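You operate a simulated robot arm through the tools that you are given. There is no shell and no other tool.

The job below is to be done with a simulated robot arm. You get a single attempt, and the scene is never put back.

JOB
Lay the yellow slip on the clamp board and clamp the row tight.
Fine: push the stop up tight and shut both clamps; leave the lock knob.

Only the result counts: the job must be done as asked and must still hold three seconds after the hand-in. Knocking over, shifting, dropping, spilling or breaking anything else fails it.

ROBOT AND FRAMES
A 5-joint arm with a three-finger gripper, fixed in place. Base frame: the origin is on the floor under the middle of its stand, x ahead of it, y to its left, z up; the work surface is at about z = 850. Readings come in mm, degrees, newtons and seconds.
With the tool pointing down near the work surface it reaches from about 320 to 660 mm from the base axis. Its first joint turns from -166.0 to 166.0 degrees. The tool tilts only in the upright plane through the base axis and itself; it spins freely about its own axis. Payload 1.37 kg.
The TCP is the grasp point between the finger pads, 16 mm short of the fingertips. In the tool frame z runs along the fingers and y along their closing line. The gripper opens to 101 mm; its body begins 82 mm behind the TCP.
Orientation is told as [roll, pitch, yaw] about the base's x, y, z axes, in that order, counted from this pose: with the fingers straight down and closing along the base's y, the tool's x points along the base's -x, its y along +y and its z along -z.

CONTROLS
- The arm moves only by the tool move_arm. Its argument "plan" is a list of rows, each an object (a shift or turn left out is 0, a gripper value left out holds the last) with "linear": the shift along the base's x, y, z in units of 500 mm (1.0 is 500 mm), a list of three; "turn": the turn, a rotation vector about the base's x, y, z in units of 180 degrees (1.0 is 180 degrees), a list of three; "hand": the closure, from 0 (fully open) to 1 (shut). In form: [{"linear": [tx, ty, tz], "turn": [rx, ry, rz], "hand": hand}, ...]. A call has 1 to 20 rows; each row is the pose to reach, as a shift and turn from the pose commanded when the call began. A call with a number of a shift or a turn outside -1 to 1 is refused whole. A row lasts 0.2 s, in which the tool goes at most 50 mm and 8.6 degrees; a call with a longer step from one row to the next is refused whole, and so is a gripper value outside its range. Where a pose cannot be reached the arm comes as near as it can. A force on the tool above 40 N (or 10 N above the force at the start of the call, whichever is more), or a blocked arm, ends the call early, and 0.2 s more pass. The fingers move at their own pace (about 45 mm/s each) and stop on an object; they squeeze with about 26 N. The grip force told is the motor's: it shows also when the fingers shut on nothing. Time passes only in rows, and 0.2 s behind the last, so rows that repeat a pose let the fingers close. It gives the time, the measured TCP pose, the force on the tool (base axes), the opening and the grip force at its end, in the units of the frame above (readings bear some noise), with the torque about the TCP (base axes, N m) and any sound that the robot's microphone picked up, and new pictures: "views" is both (left out), scene, wrist or none.
- Cameras (640 x 400 px; columns grow to the right, rows downward): "scene" is fixed at [52.3, 499.5, 1597.6]; the picture's right is [-0.81, -0.59, 0.00], its down [-0.38, 0.52, -0.77] and it looks along [0.45, -0.62, -0.64] (base axes); focal length 328 px, centre (320, 200). "wrist" rides on the gripper at [72, 20, -104] in the tool frame; the picture's right is [-0.26, 0.96, 0.00], its down [-0.76, -0.21, -0.62] and it looks along [-0.60, -0.16, 0.78] (tool axes); focal length 265 px, centre (320, 200). There is no depth. A picture from a camera that has moved, and an enlarged one, comes with that camera's place and axes in the base frame and with its lens.
- slide_trunk(by): slides the trunk up (or, below 0, down) by that many mm; the arm rides with it, the base frame stays. It gives what a move gives, with no picture.
- close_up(camera, box): a new picture of the part [left, top, right, bottom] of that camera's present view, enlarged. It takes no simulated time.
- sign_off(): hands the job in; it is judged then, once.

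Places have to be worked out from the pictures, the camera data and where the tool is seen. Open the gripper and draw the arm clear of the work before you hand the job in, unless the task says otherwise.

The tools are called by a JSON object that holds its "method" and its "body". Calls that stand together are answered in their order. move_arm: Moves the arm, as the interface text tells. Its arguments: {"type":"object","properties":{"plan":{"type":"array","items":{"type":"object","properties":{"linear":{"type":"array","items":{"type":"number"}},"turn":{"type":"array","items":{"type":"number"}},"hand":{"type":"number"}}}},"views":{"type":"string","enum":["both","scene","wrist","none"]}},"required":["plan"]} The other tools are called the same way: slide_trunk (by) moves the trunk up or down; close_up (camera, box) takes an enlarged picture of a part of a camera's view; sign_off () hands the job in.

At the start:

```text
clock: 0.0
tool_pos: [372.7, -213.7, 1148.0]
ee_rot: [0.1, 0.0, -0.1]
force: [0.9, 0.5, 0.2]
wrist_torque: [0.0, 0.02, -0.03]
opening: 100.6
grip_force: 0.0
trunk travel left (down, up): [-500.0, 90.0]
```

scene: 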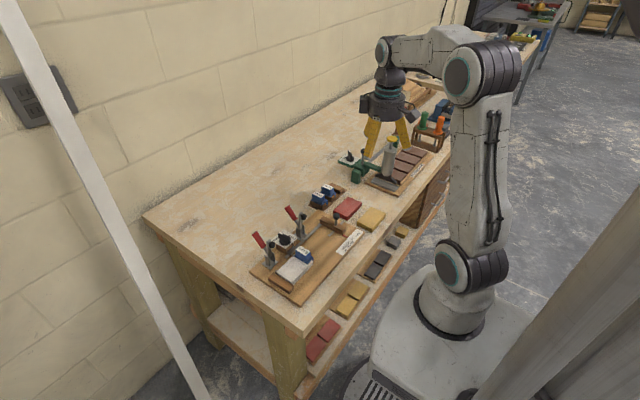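
wrist: 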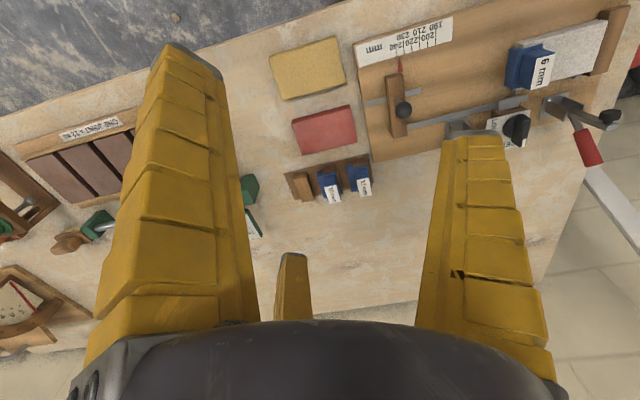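

I'll start by looking closely at the clamp board and the slips from both cameras.

{"method": "close_up", "body": {"camera": "scene", "box": [230, 170, 400, 320]}}

{"method": "close_up", "body": {"camera": "wrist", "box": [260, 0, 640, 220]}}

{"method": "close_up", "body": {"camera": "wrist", "box": [440, 10, 640, 160]}}

```text
2.67 times, centred on (315, 245) of scene
camera zoom: at [52.3, 499.5, 1597.6], right [-0.81, -0.59, 0.0], down [-0.38, 0.52, -0.77], along [0.45, -0.62, -0.64], focal length 875 px, centre (333, 80)
```

zoom: 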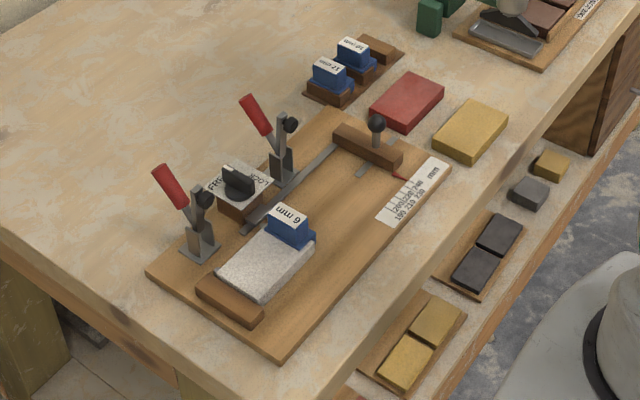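

```text
1.68 times, centred on (450, 110) of wrist
camera zoom: at [299.6, -193.5, 1252.3], right [0.26, 0.96, 0.0], down [0.76, -0.21, 0.62], along [0.6, -0.16, -0.78], focal length 447 px, centre (101, 352)
```

zoom: 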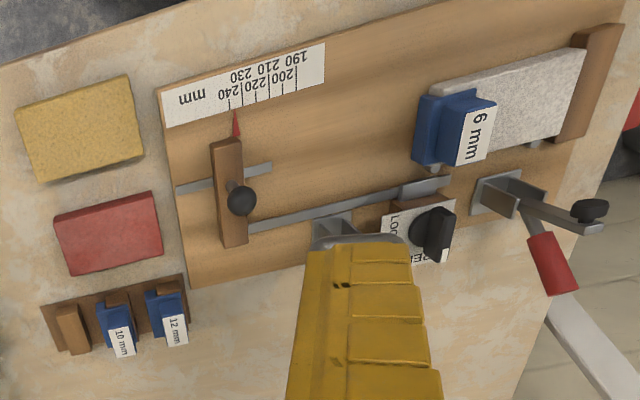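

```text
2.67 times, centred on (540, 85) of wrist
camera zoom: at [299.6, -193.5, 1252.3], right [0.26, 0.96, 0.0], down [0.76, -0.21, 0.62], along [0.6, -0.16, -0.78], focal length 708 px, centre (-267, 507)
```

zoom: 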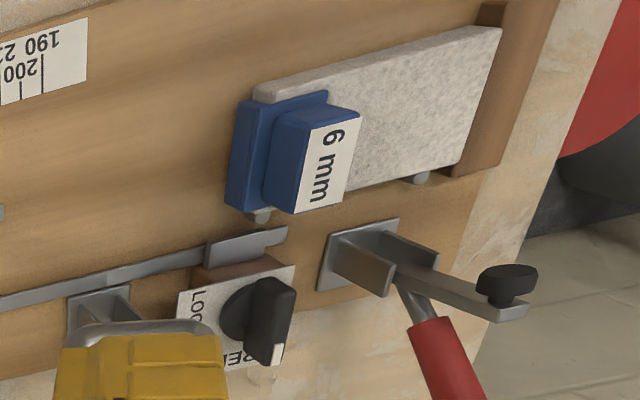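

The board looks axis-aligned, about x 367–541 and y −166–155. The grey slip and 6 mm spacer sit against the fence, and the yellow slip is near (376, −231). Next I'll look closely at the gripper shape and the other items.

{"method": "close_up", "body": {"camera": "scene", "box": [340, 70, 440, 190]}}

{"method": "close_up", "body": {"camera": "scene", "box": [245, 200, 325, 250]}}

{"method": "close_up", "body": {"camera": "scene", "box": [245, 235, 345, 300]}}

{"method": "close_up", "body": {"camera": "scene", "box": [310, 190, 390, 250]}}

```text
3.33 times, centred on (390, 130) of scene
camera zoom: at [52.3, 499.5, 1597.6], right [-0.81, -0.59, 0.0], down [-0.38, 0.52, -0.77], along [0.45, -0.62, -0.64], focal length 1094 px, centre (87, 433)
```

zoom: 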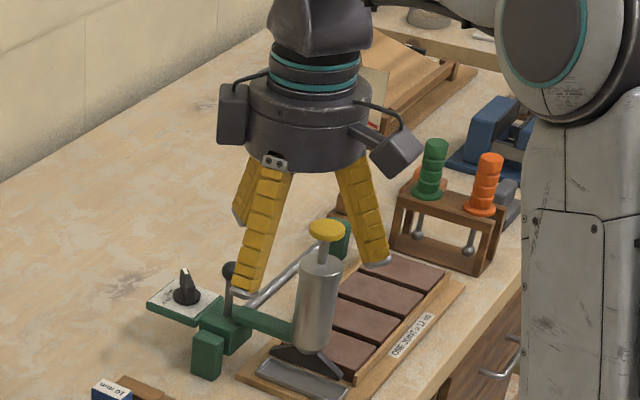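

```text
8.00 times, centred on (285, 225) of scene
camera zoom: at [52.3, 499.5, 1597.6], right [-0.81, -0.59, 0.0], down [-0.38, 0.52, -0.77], along [0.45, -0.62, -0.64], focal length 2626 px, centre (600, 0)
```

zoom: 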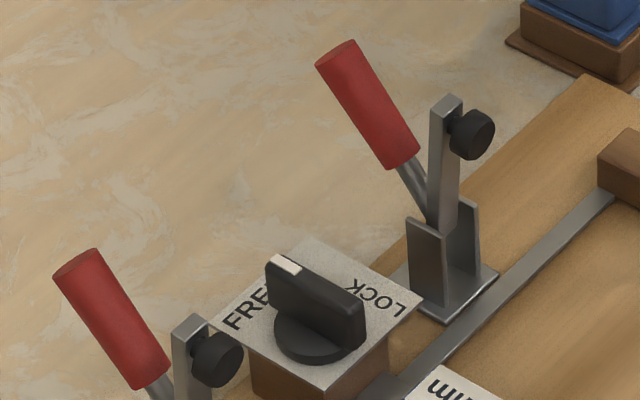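

```text
6.15 times, centred on (295, 268) of scene
camera zoom: at [52.3, 499.5, 1597.6], right [-0.81, -0.59, 0.0], down [-0.38, 0.52, -0.77], along [0.45, -0.62, -0.64], focal length 2020 px, centre (474, -215)
```

zoom: 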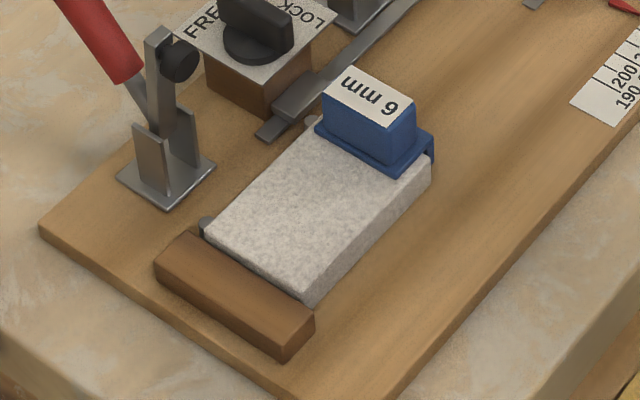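

```text
6.67 times, centred on (350, 220) of scene
camera zoom: at [52.3, 499.5, 1597.6], right [-0.81, -0.59, 0.0], down [-0.38, 0.52, -0.77], along [0.45, -0.62, -0.64], focal length 2188 px, centre (120, 67)
```

zoom: 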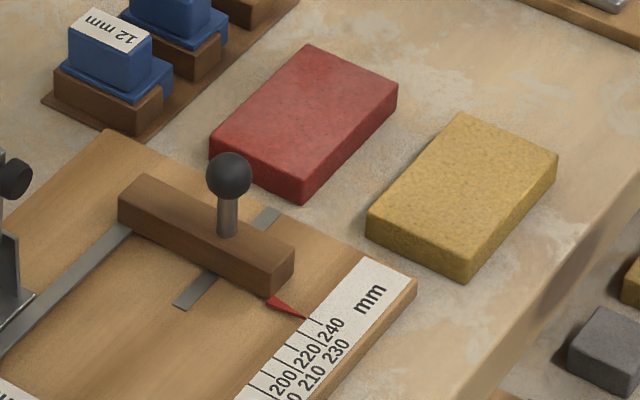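

The gripper appears to have one finger on the +y side and two spread along x on the −y side. I'll close it partway in free air to see how the fingers move before planning the grasp.

{"method": "move_arm", "body": {"plan": [{"hand": 0.4}, {"hand": 0.4}, {"hand": 0.4}, {"hand": 0.4}, {"hand": 0.4}], "views": "both"}}

{"method": "close_up", "body": {"camera": "scene", "box": [340, 70, 440, 190]}}

```text
clock: 1.2
tool_pos: [373.3, -212.5, 1150.4]
ee_rot: [0.0, 0.0, 0.0]
force: [-0.2, -0.5, 0.8]
wrist_torque: [-0.03, -0.01, 0.02]
opening: 64.0
grip_force: 3.0
trunk travel left (down, up): [-500.0, 90.0]
camera wrist: at [299.6, -193.5, 1252.3], right [0.27, 0.96, 0.0], down [0.76, -0.21, 0.62], along [0.6, -0.16, -0.78], focal length 265 px, centre (320, 200)
```

scene: 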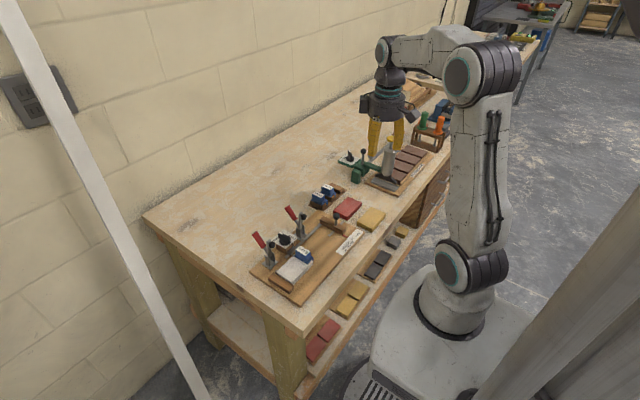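
wrist: 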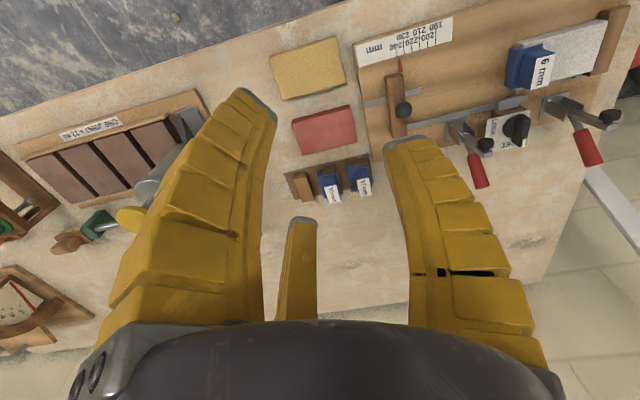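

```text
3.33 times, centred on (390, 130) of scene
camera zoom: at [52.3, 499.5, 1597.6], right [-0.81, -0.59, 0.0], down [-0.38, 0.52, -0.77], along [0.45, -0.62, -0.64], focal length 1094 px, centre (87, 433)
```

zoom: 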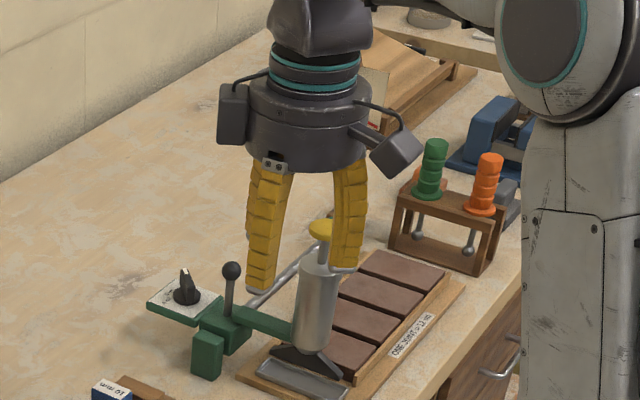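

The fingers close radially: B on the +y side, A and C at −30° and 210°, with opening about 1.5 times the tip radius. I'll reopen and move above the board for a clearer wrist view.

{"method": "move_arm", "body": {"plan": [{"linear": [0, 0.08, -0.02], "hand": 0}, {"linear": [0, 0.16, -0.04]}, {"linear": [0, 0.24, -0.07]}, {"linear": [0, 0.32, -0.1]}, {"linear": [0, 0.38, -0.14]}, {"linear": [0, 0.38, -0.14]}], "views": "both"}}

{"method": "close_up", "body": {"camera": "wrist", "box": [180, 40, 500, 240]}}

```text
clock: 2.6
tool_pos: [371.5, -22.3, 1079.0]
ee_rot: [0.1, 0.0, 0.0]
force: [0.0, -0.2, 0.4]
wrist_torque: [0.0, 0.0, -0.03]
opening: 100.6
grip_force: 0.0
trunk travel left (down, up): [-500.0, 90.0]
camera wrist: at [299.1, -3.5, 1182.8], right [0.27, 0.96, 0.0], down [0.76, -0.21, 0.62], along [0.6, -0.16, -0.78], focal length 265 px, centre (320, 200)
```

scene: 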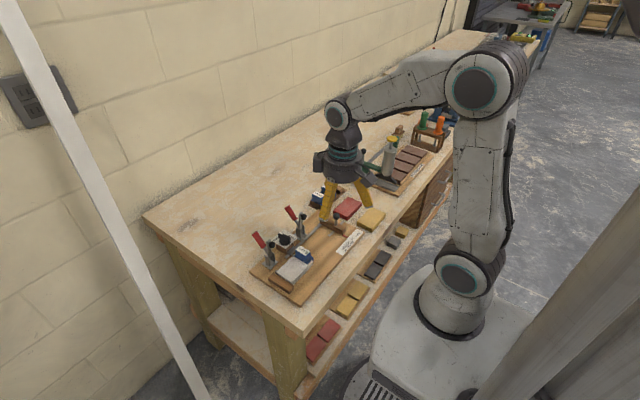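
wrist: 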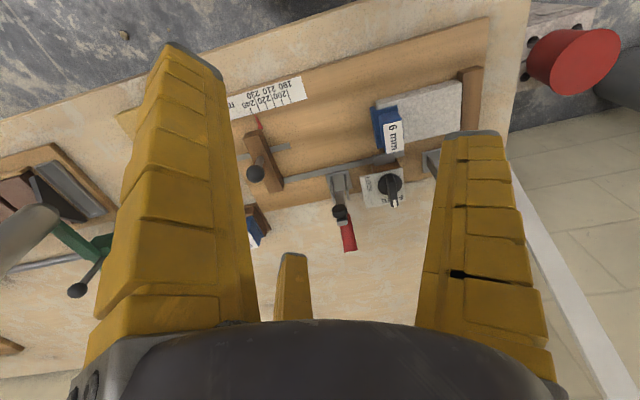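

```text
2.00 times, centred on (340, 140) of wrist
camera zoom: at [299.1, -3.5, 1182.8], right [0.27, 0.96, 0.0], down [0.76, -0.21, 0.62], along [0.6, -0.16, -0.78], focal length 531 px, centre (280, 320)
```

zoom: 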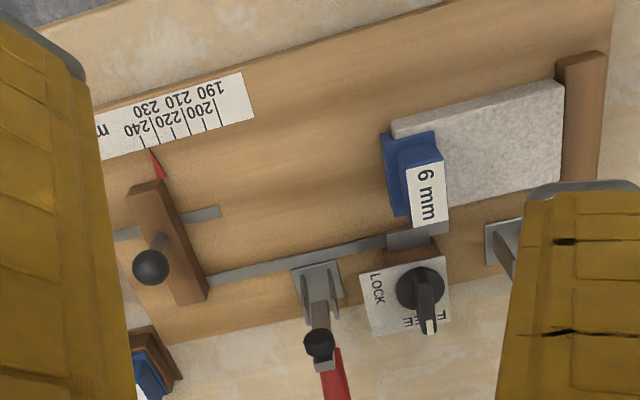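

From two wrist views the grey slip's top is about z 876, with its front −y corner near (412, 31). I'll spin the tool +90° and lower it behind the row to look along +y at the spacer, bar and clamp.

{"method": "move_arm", "body": {"plan": [{"linear": [0.008, -0.013, -0.013], "turn": [0, 0, 0.0417]}, {"linear": [0.015, -0.025, -0.026], "turn": [0, 0, 0.0833]}, {"linear": [0.022, -0.038, -0.04], "turn": [0, 0, 0.125]}, {"linear": [0.03, -0.05, -0.053], "turn": [0, 0, 0.1667]}, {"linear": [0.037, -0.063, -0.066], "turn": [0, 0, 0.2083]}, {"linear": [0.045, -0.075, -0.079], "turn": [0, 0, 0.25]}, {"linear": [0.052, -0.088, -0.092], "turn": [0, 0, 0.2917]}, {"linear": [0.06, -0.1, -0.105], "turn": [0, 0, 0.3333]}, {"linear": [0.067, -0.113, -0.118], "turn": [0, 0, 0.375]}, {"linear": [0.075, -0.125, -0.132], "turn": [0, 0, 0.4167]}, {"linear": [0.082, -0.138, -0.145], "turn": [0, 0, 0.4583]}, {"linear": [0.089, -0.151, -0.158], "turn": [0, 0, 0.5]}, {"linear": [0.089, -0.151, -0.158], "turn": [0, 0, 0.5]}], "views": "both"}}

{"method": "close_up", "body": {"camera": "wrist", "box": [200, 40, 480, 260]}}

```text
clock: 5.4
tool_pos: [417.6, -98.6, 998.3]
ee_rot: [0.0, 0.0, 90.1]
force: [0.2, -0.3, 0.1]
wrist_torque: [0.01, 0.0, 0.01]
opening: 100.7
grip_force: 0.1
trunk travel left (down, up): [-500.0, 90.0]
camera wrist: at [397.0, -170.8, 1102.9], right [-0.96, 0.26, 0.0], down [0.21, 0.76, 0.62], along [0.16, 0.6, -0.78], focal length 265 px, centre (320, 200)
```

scene: 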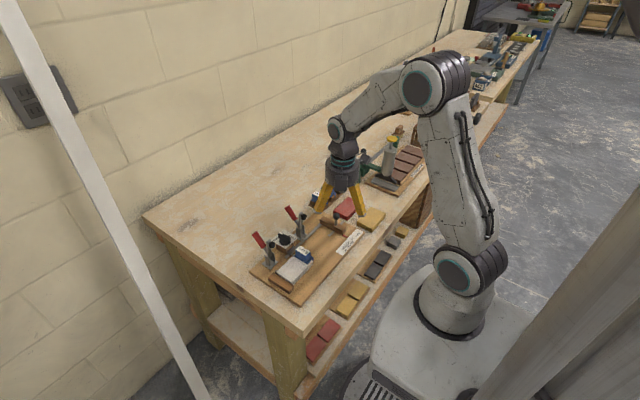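
wrist: 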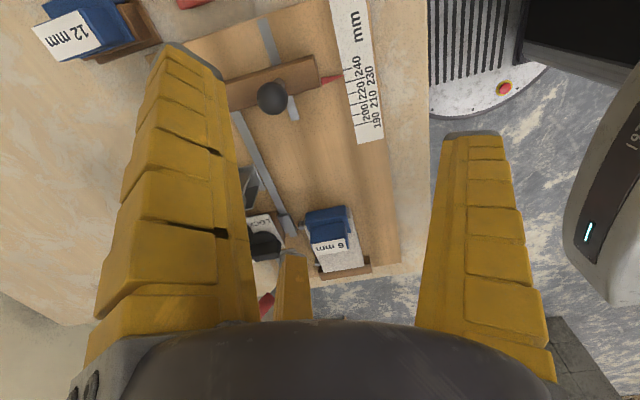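

```text
1.82 times, centred on (340, 150) of wrist
camera zoom: at [397.0, -170.8, 1102.9], right [-0.96, 0.26, 0.0], down [0.21, 0.76, 0.62], along [0.16, 0.6, -0.78], focal length 483 px, centre (284, 291)
```

zoom: 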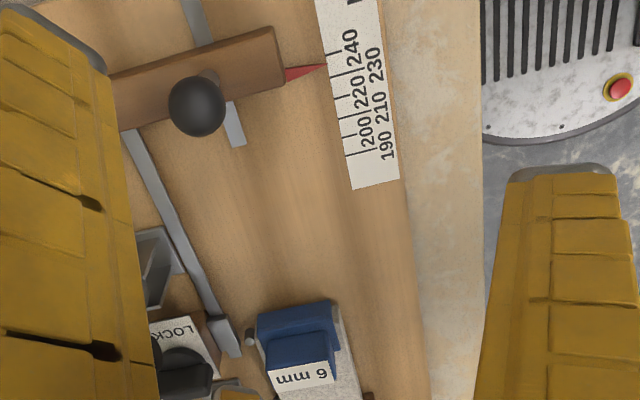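

{"method": "close_up", "body": {"camera": "wrist", "box": [280, 180, 380, 290]}}

{"method": "close_up", "body": {"camera": "wrist", "box": [220, 40, 400, 150]}}

{"method": "close_up", "body": {"camera": "wrist", "box": [220, 140, 320, 250]}}

{"method": "close_up", "body": {"camera": "scene", "box": [290, 240, 330, 275]}}

```text
3.64 times, centred on (330, 235) of wrist
camera zoom: at [397.0, -170.8, 1102.9], right [-0.96, 0.26, 0.0], down [0.21, 0.76, 0.62], along [0.16, 0.6, -0.78], focal length 965 px, centre (284, 73)
```

zoom: 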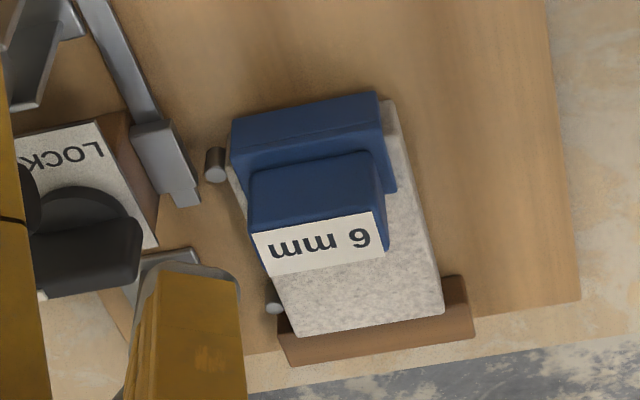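

```text
3.56 times, centred on (310, 95) of wrist
camera zoom: at [397.0, -170.8, 1102.9], right [-0.96, 0.26, 0.0], down [0.21, 0.76, 0.62], along [0.16, 0.6, -0.78], focal length 944 px, centre (356, 573)
```

zoom: 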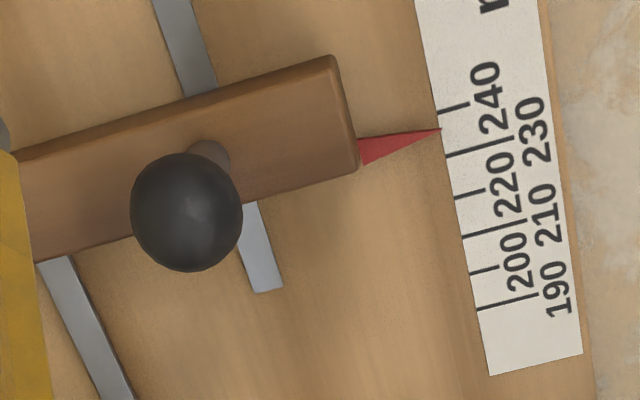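

```text
3.64 times, centred on (270, 195) of wrist
camera zoom: at [397.0, -170.8, 1102.9], right [-0.96, 0.26, 0.0], down [0.21, 0.76, 0.62], along [0.16, 0.6, -0.78], focal length 965 px, centre (502, 218)
```

zoom: 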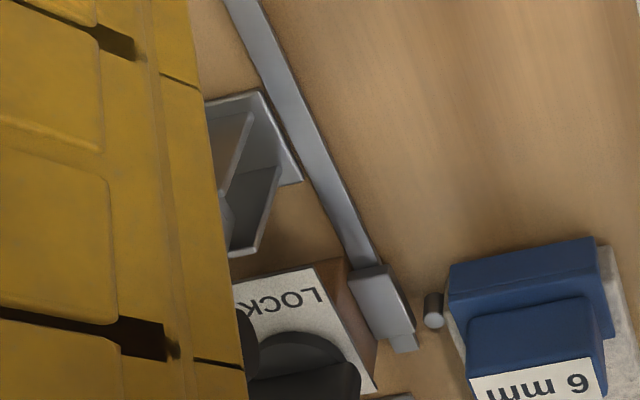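

```text
11.43 times, centred on (310, 258) of scene
camera zoom: at [52.3, 499.5, 1597.6], right [-0.81, -0.59, 0.0], down [-0.38, 0.52, -0.77], along [0.45, -0.62, -0.64], focal length 3752 px, centre (434, -457)
```

zoom: 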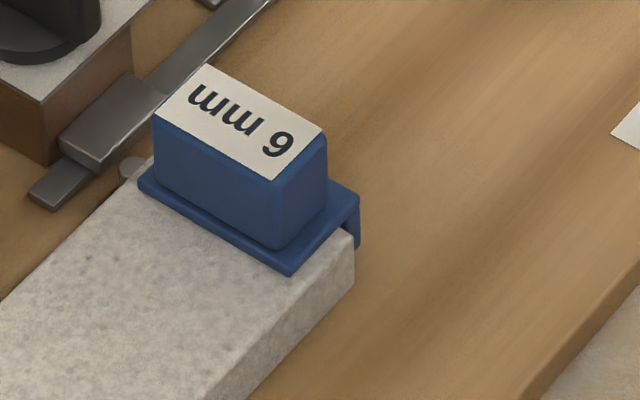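

The spacer's lip hangs on the grey slip's −y end. The stop's face is at about y −112, the bar's front edge at about x 489, and the clamp-2 pad near (500, −34, 949). Next I'll spin to yaw −90 (single finger at the back) and move over the yellow slip.

{"method": "move_arm", "body": {"plan": [{"linear": [-0.01, -0.02, 0], "turn": [0, 0, -0.0455]}, {"linear": [-0.02, -0.04, 0], "turn": [0, 0, -0.091]}, {"linear": [-0.03, -0.06, 0], "turn": [0, 0, -0.1365]}, {"linear": [-0.04, -0.08, 0], "turn": [0, 0, -0.182]}, {"linear": [-0.05, -0.1, 0], "turn": [0, 0, -0.2275]}, {"linear": [-0.06, -0.12, 0], "turn": [0, 0, -0.273]}, {"linear": [-0.07, -0.14, 0], "turn": [0, 0, -0.3185]}, {"linear": [-0.08, -0.16, 0], "turn": [0, 0, -0.364]}, {"linear": [-0.09, -0.19, 0], "turn": [0, 0, -0.4095]}, {"linear": [-0.1, -0.22, 0], "turn": [0, 0, -0.455]}, {"linear": [-0.103, -0.255, 0], "turn": [0, 0, -0.5]}], "views": "none"}}

{"method": "move_arm", "body": {"plan": [{"turn": [0, 0, -0.0455], "hand": 0.33}, {"turn": [0, 0, -0.091], "hand": 0.33}, {"turn": [0, 0, -0.1365], "hand": 0.33}, {"turn": [0, 0, -0.182], "hand": 0.33}, {"turn": [0, 0, -0.2275], "hand": 0.33}, {"turn": [0, 0, -0.273], "hand": 0.33}, {"turn": [0, 0, -0.3185], "hand": 0.33}, {"turn": [0, 0, -0.364], "hand": 0.33}, {"turn": [0, 0, -0.4095], "hand": 0.33}, {"turn": [0, 0, -0.455], "hand": 0.33}, {"turn": [0, 0, -0.5], "hand": 0.33}, {"turn": [0, 0, -0.5], "hand": 0.33}], "views": "both"}}

```text
clock: 7.8
tool_pos: [365.0, -228.2, 998.4]
ee_rot: [0.0, 0.0, -0.2]
force: [0.1, 0.4, 0.4]
wrist_torque: [0.0, -0.04, 0.0]
opening: 100.8
grip_force: 0.1
trunk travel left (down, up): [-500.0, 90.0]
```

```text
clock: 10.4
tool_pos: [365.6, -227.3, 998.7]
ee_rot: [0.1, 0.0, -90.1]
force: [-0.2, -0.3, 0.0]
wrist_torque: [0.0, 0.01, -0.01]
opening: 70.7
grip_force: 2.0
trunk travel left (down, up): [-500.0, 90.0]
camera wrist: at [384.6, -154.3, 1103.3], right [0.96, -0.27, 0.0], down [-0.21, -0.76, 0.62], along [-0.17, -0.6, -0.78], focal length 265 px, centre (320, 200)
```

scene: 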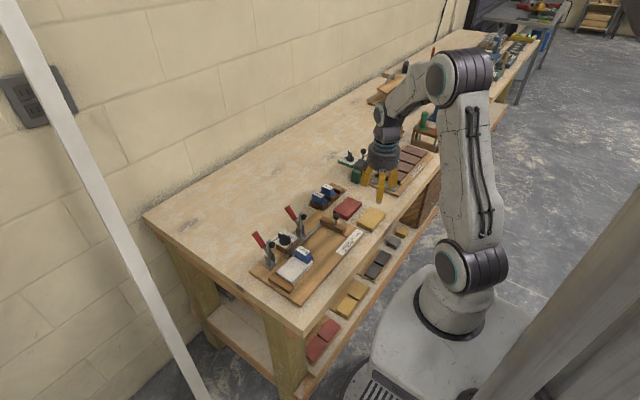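
wrist: 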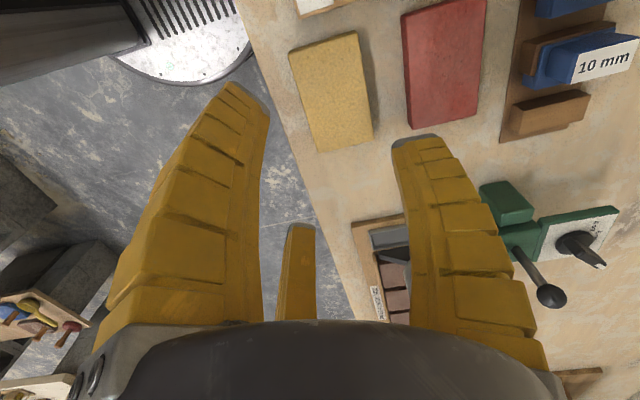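

The slip is well in view with the opening at 70.7. I'll zoom in to refine its corners and the finger geometry.

{"method": "close_up", "body": {"camera": "wrist", "box": [270, 10, 400, 170]}}

{"method": "close_up", "body": {"camera": "wrist", "box": [190, 70, 480, 250]}}

{"method": "close_up", "body": {"camera": "scene", "box": [340, 100, 430, 230]}}

```text
2.50 times, centred on (335, 90) of wrist
camera zoom: at [384.6, -154.3, 1103.3], right [0.96, -0.27, 0.0], down [-0.21, -0.76, 0.62], along [-0.17, -0.6, -0.78], focal length 664 px, centre (282, 475)
```

zoom: 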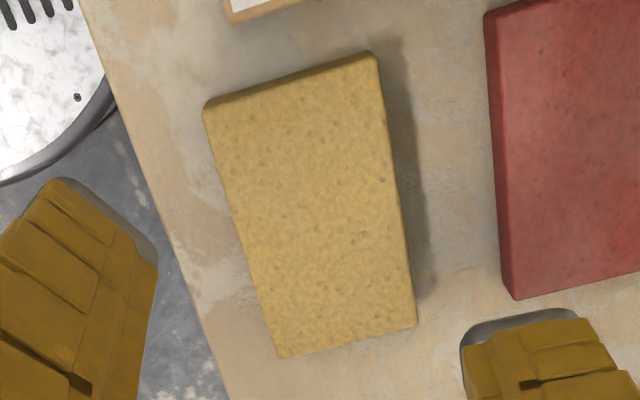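

```text
2.21 times, centred on (335, 160) of wrist
camera zoom: at [384.6, -154.3, 1103.3], right [0.96, -0.27, 0.0], down [-0.21, -0.76, 0.62], along [-0.17, -0.6, -0.78], focal length 586 px, centre (287, 288)
```

zoom: 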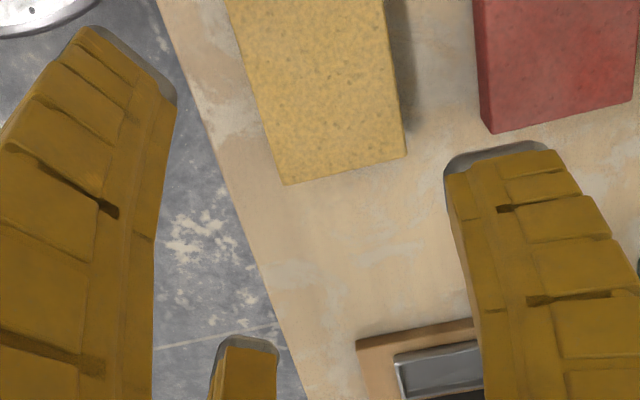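

```text
3.08 times, centred on (385, 165) of scene
camera zoom: at [52.3, 499.5, 1597.6], right [-0.81, -0.59, 0.0], down [-0.38, 0.52, -0.77], along [0.45, -0.62, -0.64], focal length 1010 px, centre (120, 308)
```

zoom: 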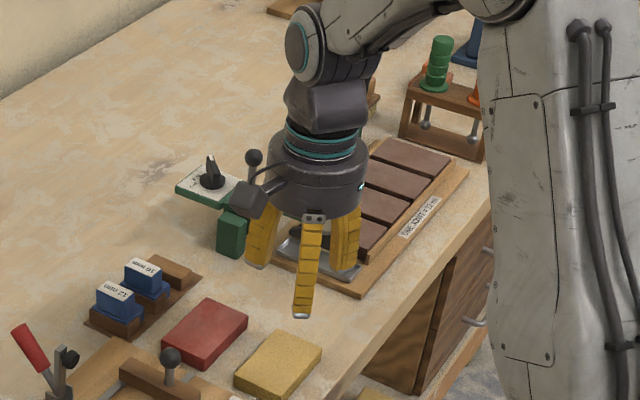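

The yellow slip measures about 55 × 90 mm, centred near (377, −232) and turned about −1° like the board. I'll descend partway over it and recheck clearance on both sides.

{"method": "move_arm", "body": {"plan": [{"linear": [0.002, 0, -0.06], "hand": 0.33}, {"linear": [0.004, 0, -0.12], "hand": 0.33}, {"linear": [0.004, 0, -0.18], "hand": 0.33}, {"linear": [0.004, 0, -0.21], "hand": 0.33}, {"linear": [0.004, 0, -0.21], "hand": 0.33}], "views": "both"}}

{"method": "close_up", "body": {"camera": "scene", "box": [330, 150, 430, 250]}}

{"method": "close_up", "body": {"camera": "wrist", "box": [200, 70, 460, 240]}}

```text
clock: 11.6
tool_pos: [367.3, -226.6, 894.1]
ee_rot: [-0.1, 0.0, -90.0]
force: [0.1, -0.4, 0.0]
wrist_torque: [0.01, 0.0, 0.01]
opening: 70.6
grip_force: 1.9
trunk travel left (down, up): [-500.0, 90.0]
camera wrist: at [386.1, -154.0, 997.6], right [0.96, -0.26, 0.0], down [-0.21, -0.76, 0.62], along [-0.16, -0.6, -0.78], focal length 265 px, centre (320, 200)
```

scene: 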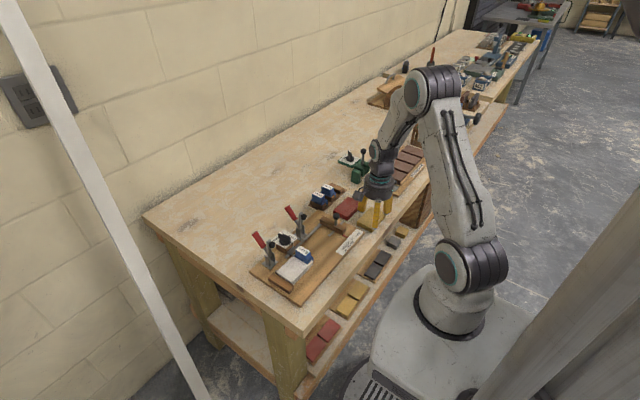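
wrist: 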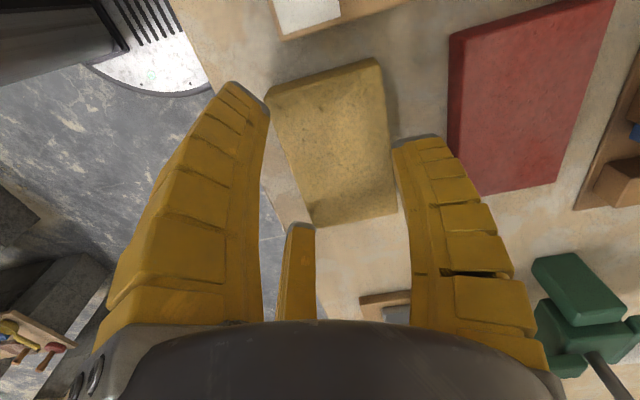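

```text
4.00 times, centred on (380, 200) of scene
camera zoom: at [52.3, 499.5, 1597.6], right [-0.81, -0.59, 0.0], down [-0.38, 0.52, -0.77], along [0.45, -0.62, -0.64], focal length 1313 px, centre (80, 200)
```

zoom: 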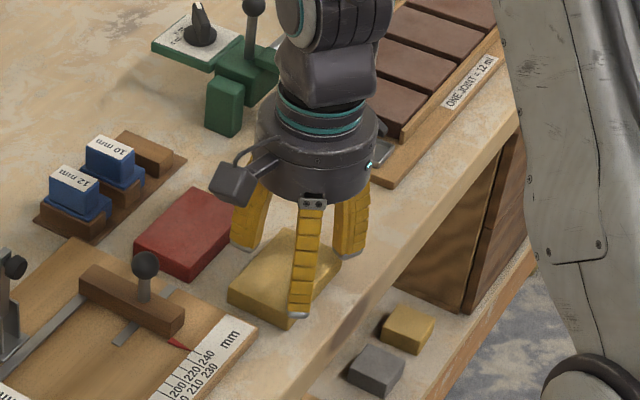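

```text
2.35 times, centred on (330, 155) of wrist
camera zoom: at [386.1, -154.0, 997.6], right [0.96, -0.26, 0.0], down [-0.21, -0.76, 0.62], along [-0.16, -0.6, -0.78], focal length 624 px, centre (296, 306)
```

zoom: 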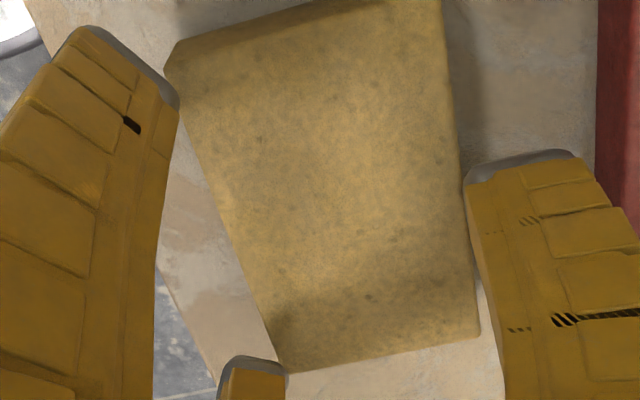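

Finger A would grip very near the slip's +y end, so I'll shift 4 mm toward −y. Then I'll lower so the tips sit about 4 mm above the bench.

{"method": "move_arm", "body": {"plan": [{"linear": [0, -0.008, 0], "hand": 0.33}, {"linear": [0.0005, -0.008, -0.024], "hand": 0.33}, {"linear": [0.0005, -0.008, -0.048], "hand": 0.33}, {"linear": [0.0005, -0.008, -0.048], "hand": 0.33}], "views": "both"}}

{"method": "close_up", "body": {"camera": "scene", "box": [330, 170, 410, 250]}}

```text
clock: 12.6
tool_pos: [367.4, -229.9, 869.8]
ee_rot: [0.0, 0.0, -90.1]
force: [-2.6, -0.8, 6.6]
wrist_torque: [-0.04, -0.16, -0.07]
opening: 78.3
grip_force: 26.2
trunk travel left (down, up): [-500.0, 90.0]
camera wrist: at [385.8, -158.1, 973.9], right [0.96, -0.27, 0.0], down [-0.21, -0.76, 0.62], along [-0.16, -0.6, -0.78], focal length 265 px, centre (320, 200)
```

scene: 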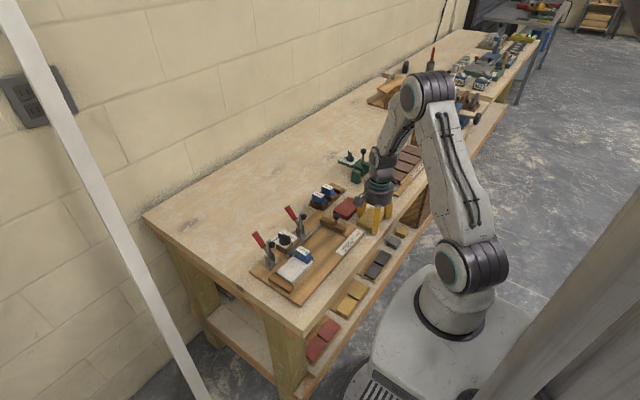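
wrist: 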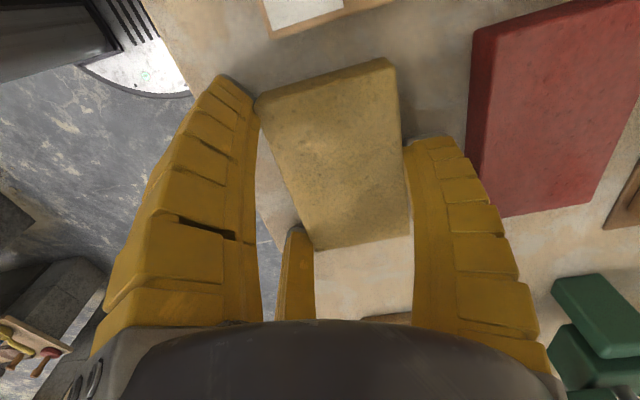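

```text
5.00 times, centred on (370, 210) of scene
camera zoom: at [52.3, 499.5, 1597.6], right [-0.81, -0.59, 0.0], down [-0.38, 0.52, -0.77], along [0.45, -0.62, -0.64], focal length 1641 px, centre (70, 150)
```

zoom: 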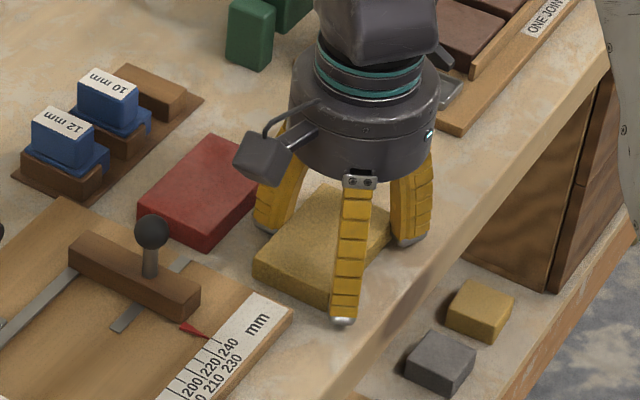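

The opening was pushed to 78 with about 6.6 N upward, so the curled tips are touching the bench. I'll raise 5 mm and check that it relaxes.

{"method": "move_arm", "body": {"plan": [{"linear": [0, 0, 0.01], "hand": 0.33}, {"linear": [0, 0, 0.01], "hand": 0.33}, {"linear": [0, 0, 0.01], "hand": 0.33}], "views": "wrist"}}

{"method": "close_up", "body": {"camera": "wrist", "box": [190, 50, 480, 260]}}

```text
clock: 13.4
tool_pos: [369.3, -231.1, 875.1]
ee_rot: [0.0, 0.0, -90.0]
force: [0.7, -1.3, -2.5]
wrist_torque: [0.03, 0.01, 0.02]
opening: 75.7
grip_force: 26.0
trunk travel left (down, up): [-500.0, 90.0]
camera wrist: at [386.5, -158.1, 979.1], right [0.96, -0.26, 0.0], down [-0.21, -0.76, 0.62], along [-0.16, -0.6, -0.78], focal length 265 px, centre (320, 200)
```

wrist: 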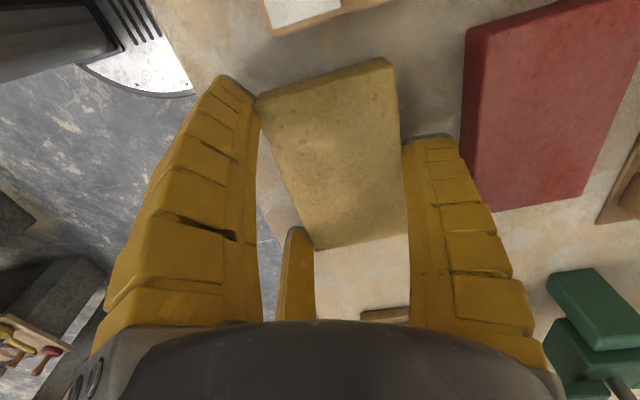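

```text
1.90 times, centred on (335, 155) of wrist
camera zoom: at [386.5, -158.1, 979.1], right [0.96, -0.26, 0.0], down [-0.21, -0.76, 0.62], along [-0.16, -0.6, -0.78], focal length 506 px, centre (291, 286)
```

zoom: 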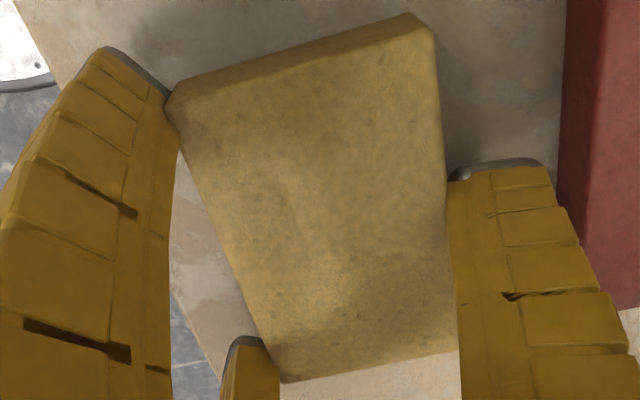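

The fingers are thick and finger A is catching the slip's +y front corner. A stable three-point hold is B on the back side with A and C on the two front corners, so I'll open slightly and re-centre at about (361, −232.5).

{"method": "move_arm", "body": {"plan": [{"linear": [0, 0, 0.0], "hand": 0.2}, {"linear": [0, 0, 0.004], "hand": 0.2}, {"linear": [-0.008, -0.002, 0.004], "hand": 0.2}, {"linear": [-0.016, -0.004, 0.0], "hand": 0.2}, {"linear": [-0.016, -0.004, -0.004], "hand": 0.2}], "views": "wrist"}}

{"method": "close_up", "body": {"camera": "wrist", "box": [190, 50, 480, 260]}}

```text
clock: 14.6
tool_pos: [360.8, -232.4, 873.8]
ee_rot: [0.1, 0.0, -90.0]
force: [0.5, 0.0, 0.4]
wrist_torque: [-0.02, -0.06, -0.03]
opening: 83.5
grip_force: 2.4
trunk travel left (down, up): [-500.0, 90.0]
camera wrist: at [378.7, -160.1, 977.5], right [0.96, -0.27, 0.0], down [-0.21, -0.76, 0.62], along [-0.16, -0.6, -0.78], focal length 265 px, centre (320, 200)
```

wrist: 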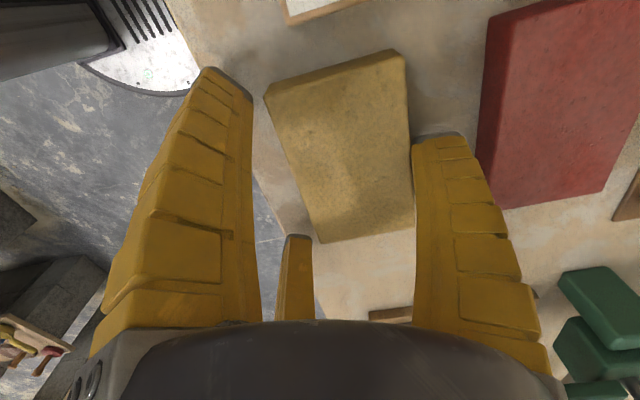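

```text
1.90 times, centred on (335, 155) of wrist
camera zoom: at [378.7, -160.1, 977.5], right [0.96, -0.27, 0.0], down [-0.21, -0.76, 0.62], along [-0.16, -0.6, -0.78], focal length 506 px, centre (291, 286)
```

zoom: 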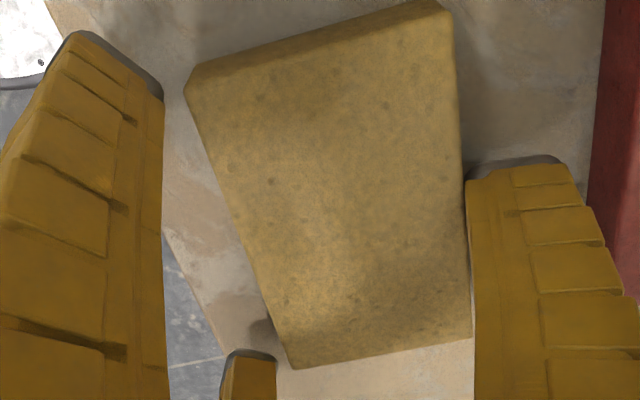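

All fingers are clear of the slip, with about zero force and opening 83.5. I'll close firmly here at z ≈ 873 and see how the grip settles.

{"method": "move_arm", "body": {"plan": [{"hand": 0.5}, {"hand": 0.5}, {"hand": 0.5}, {"hand": 0.5}, {"hand": 0.5}], "views": "both"}}

{"method": "close_up", "body": {"camera": "wrist", "box": [190, 50, 480, 260]}}

{"method": "close_up", "body": {"camera": "scene", "box": [330, 170, 410, 250]}}

```text
clock: 15.8
tool_pos: [359.4, -231.9, 873.3]
ee_rot: [0.1, -0.1, -90.0]
force: [-0.2, -0.7, 8.0]
wrist_torque: [0.04, -0.41, -0.01]
opening: 74.5
grip_force: 26.2
trunk travel left (down, up): [-500.0, 90.0]
camera wrist: at [378.5, -160.0, 977.9], right [0.96, -0.27, 0.0], down [-0.21, -0.76, 0.62], along [-0.16, -0.6, -0.78], focal length 265 px, centre (320, 200)
```

scene: 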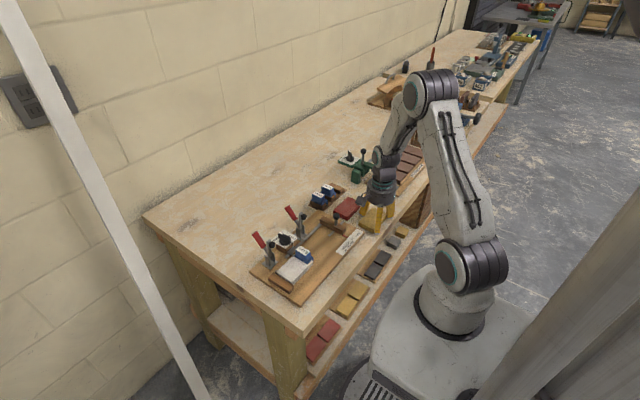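
wrist: 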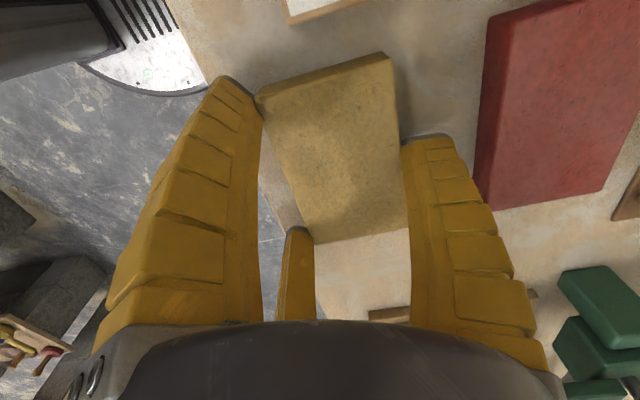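

```text
1.90 times, centred on (335, 155) of wrist
camera zoom: at [378.5, -160.0, 977.9], right [0.96, -0.27, 0.0], down [-0.21, -0.76, 0.62], along [-0.16, -0.6, -0.78], focal length 506 px, centre (291, 286)
```

zoom: 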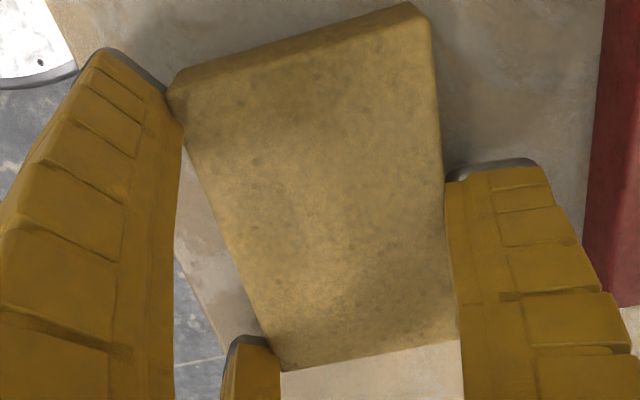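

```text
5.00 times, centred on (370, 210) of scene
camera zoom: at [52.3, 499.5, 1597.6], right [-0.81, -0.59, 0.0], down [-0.38, 0.52, -0.77], along [0.45, -0.62, -0.64], focal length 1641 px, centre (70, 150)
```

zoom: 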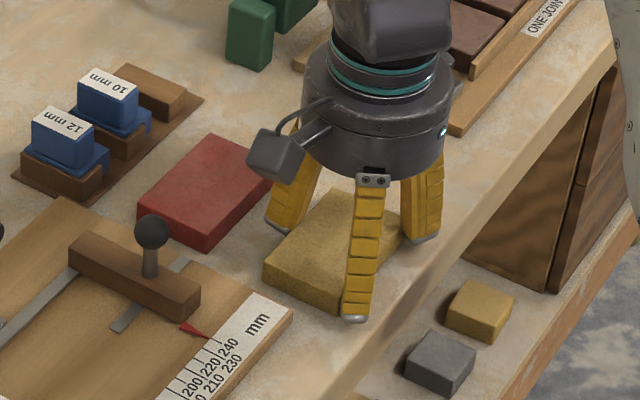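

The fingers have stopped on the slip at opening 74.5 and 26 N, with A and C at the front corners and B on the back. I'll lift slowly by 25 mm and check that the slip comes up level.

{"method": "move_arm", "body": {"plan": [{"linear": [0, 0, 0.006], "hand": 0.6}, {"linear": [0, 0, 0.012], "hand": 0.6}, {"linear": [0, 0, 0.02], "hand": 0.6}, {"linear": [0, 0, 0.03], "hand": 0.6}, {"linear": [0, 0, 0.04], "hand": 0.6}, {"linear": [0, 0, 0.05], "hand": 0.6}, {"linear": [0, 0, 0.05], "hand": 0.6}], "views": "both"}}

{"method": "close_up", "body": {"camera": "wrist", "box": [190, 50, 480, 260]}}

{"method": "close_up", "body": {"camera": "scene", "box": [330, 160, 410, 240]}}

```text
clock: 17.4
tool_pos: [359.0, -232.3, 898.7]
ee_rot: [0.1, 0.0, -90.0]
force: [0.2, -0.2, 0.7]
wrist_torque: [0.02, 0.0, -0.02]
opening: 44.7
grip_force: 2.9
trunk travel left (down, up): [-500.0, 90.0]
camera wrist: at [378.5, -160.1, 1002.7], right [0.96, -0.27, 0.0], down [-0.21, -0.76, 0.62], along [-0.16, -0.6, -0.78], focal length 265 px, centre (320, 200)
```

scene: 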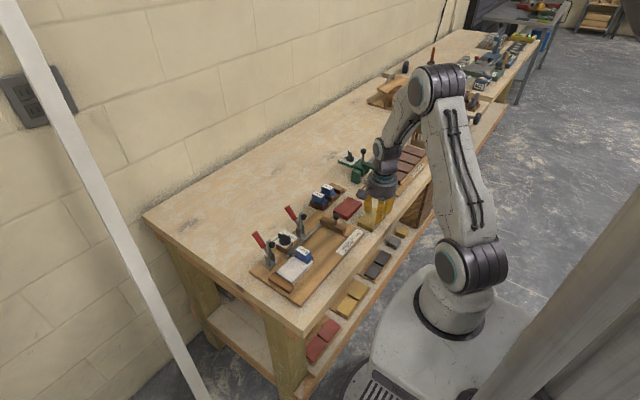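
wrist: 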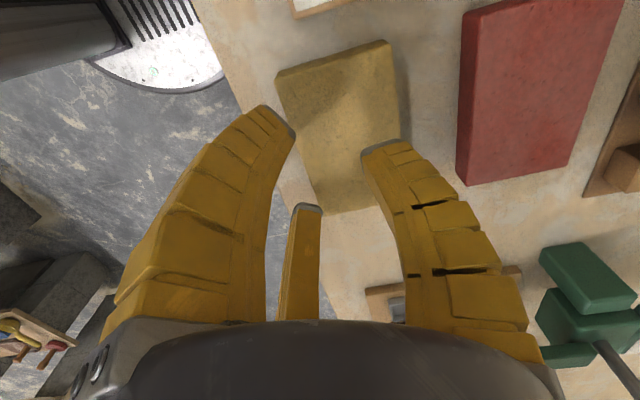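

```text
1.90 times, centred on (335, 155) of wrist
camera zoom: at [378.5, -160.1, 1002.7], right [0.96, -0.27, 0.0], down [-0.21, -0.76, 0.62], along [-0.16, -0.6, -0.78], focal length 506 px, centre (291, 286)
```

zoom: 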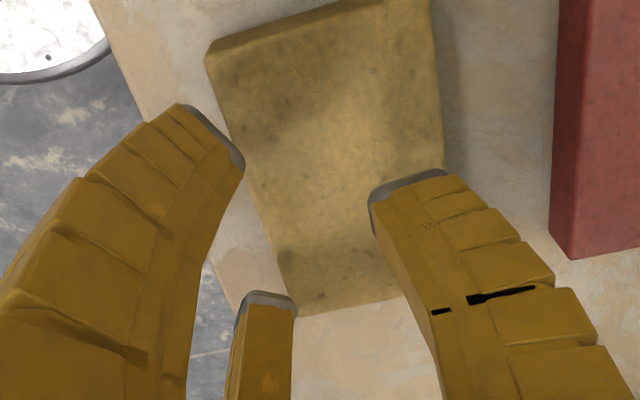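

```text
5.00 times, centred on (370, 200) of scene
camera zoom: at [52.3, 499.5, 1597.6], right [-0.81, -0.59, 0.0], down [-0.38, 0.52, -0.77], along [0.45, -0.62, -0.64], focal length 1641 px, centre (70, 200)
```

zoom: 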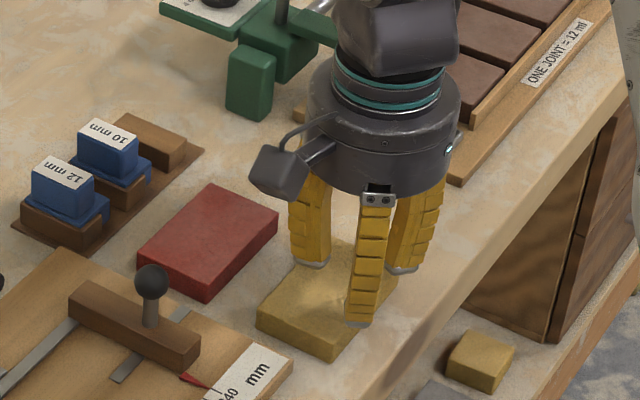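

The slip slid out of the fingers and is still flat on the bench near its original place. I'll zoom in to measure its thickness and the fingertip shape before trying a deeper grip.

{"method": "close_up", "body": {"camera": "wrist", "box": [260, 30, 410, 130]}}

{"method": "close_up", "body": {"camera": "wrist", "box": [230, 90, 430, 230]}}

{"method": "close_up", "body": {"camera": "scene", "box": [355, 190, 400, 230]}}

```text
4.00 times, centred on (335, 80) of wrist
camera zoom: at [378.5, -160.1, 1002.7], right [0.96, -0.27, 0.0], down [-0.21, -0.76, 0.62], along [-0.16, -0.6, -0.78], focal length 1062 px, centre (260, 680)
```

zoom: 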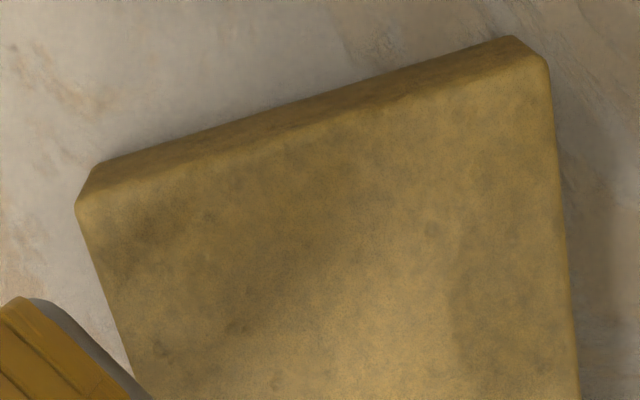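

```text
2.86 times, centred on (330, 160) of wrist
camera zoom: at [378.5, -160.1, 1002.7], right [0.96, -0.27, 0.0], down [-0.21, -0.76, 0.62], along [-0.16, -0.6, -0.78], focal length 758 px, centre (291, 314)
```

zoom: 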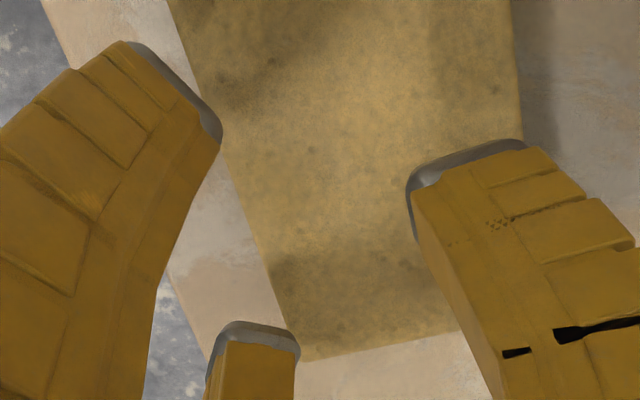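

```text
10.00 times, centred on (378, 210) of scene
camera zoom: at [52.3, 499.5, 1597.6], right [-0.81, -0.59, 0.0], down [-0.38, 0.52, -0.77], along [0.45, -0.62, -0.64], focal length 3283 px, centre (-255, 100)
```

zoom: 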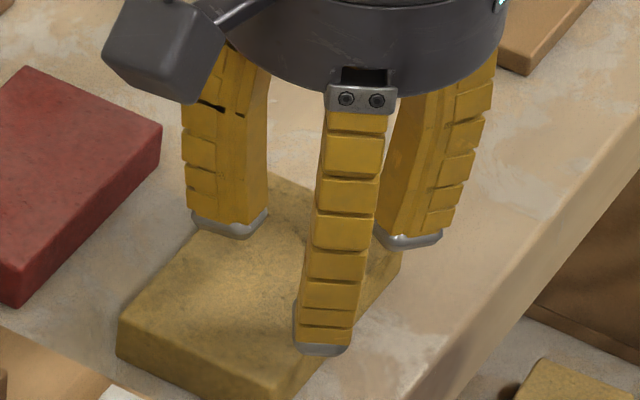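

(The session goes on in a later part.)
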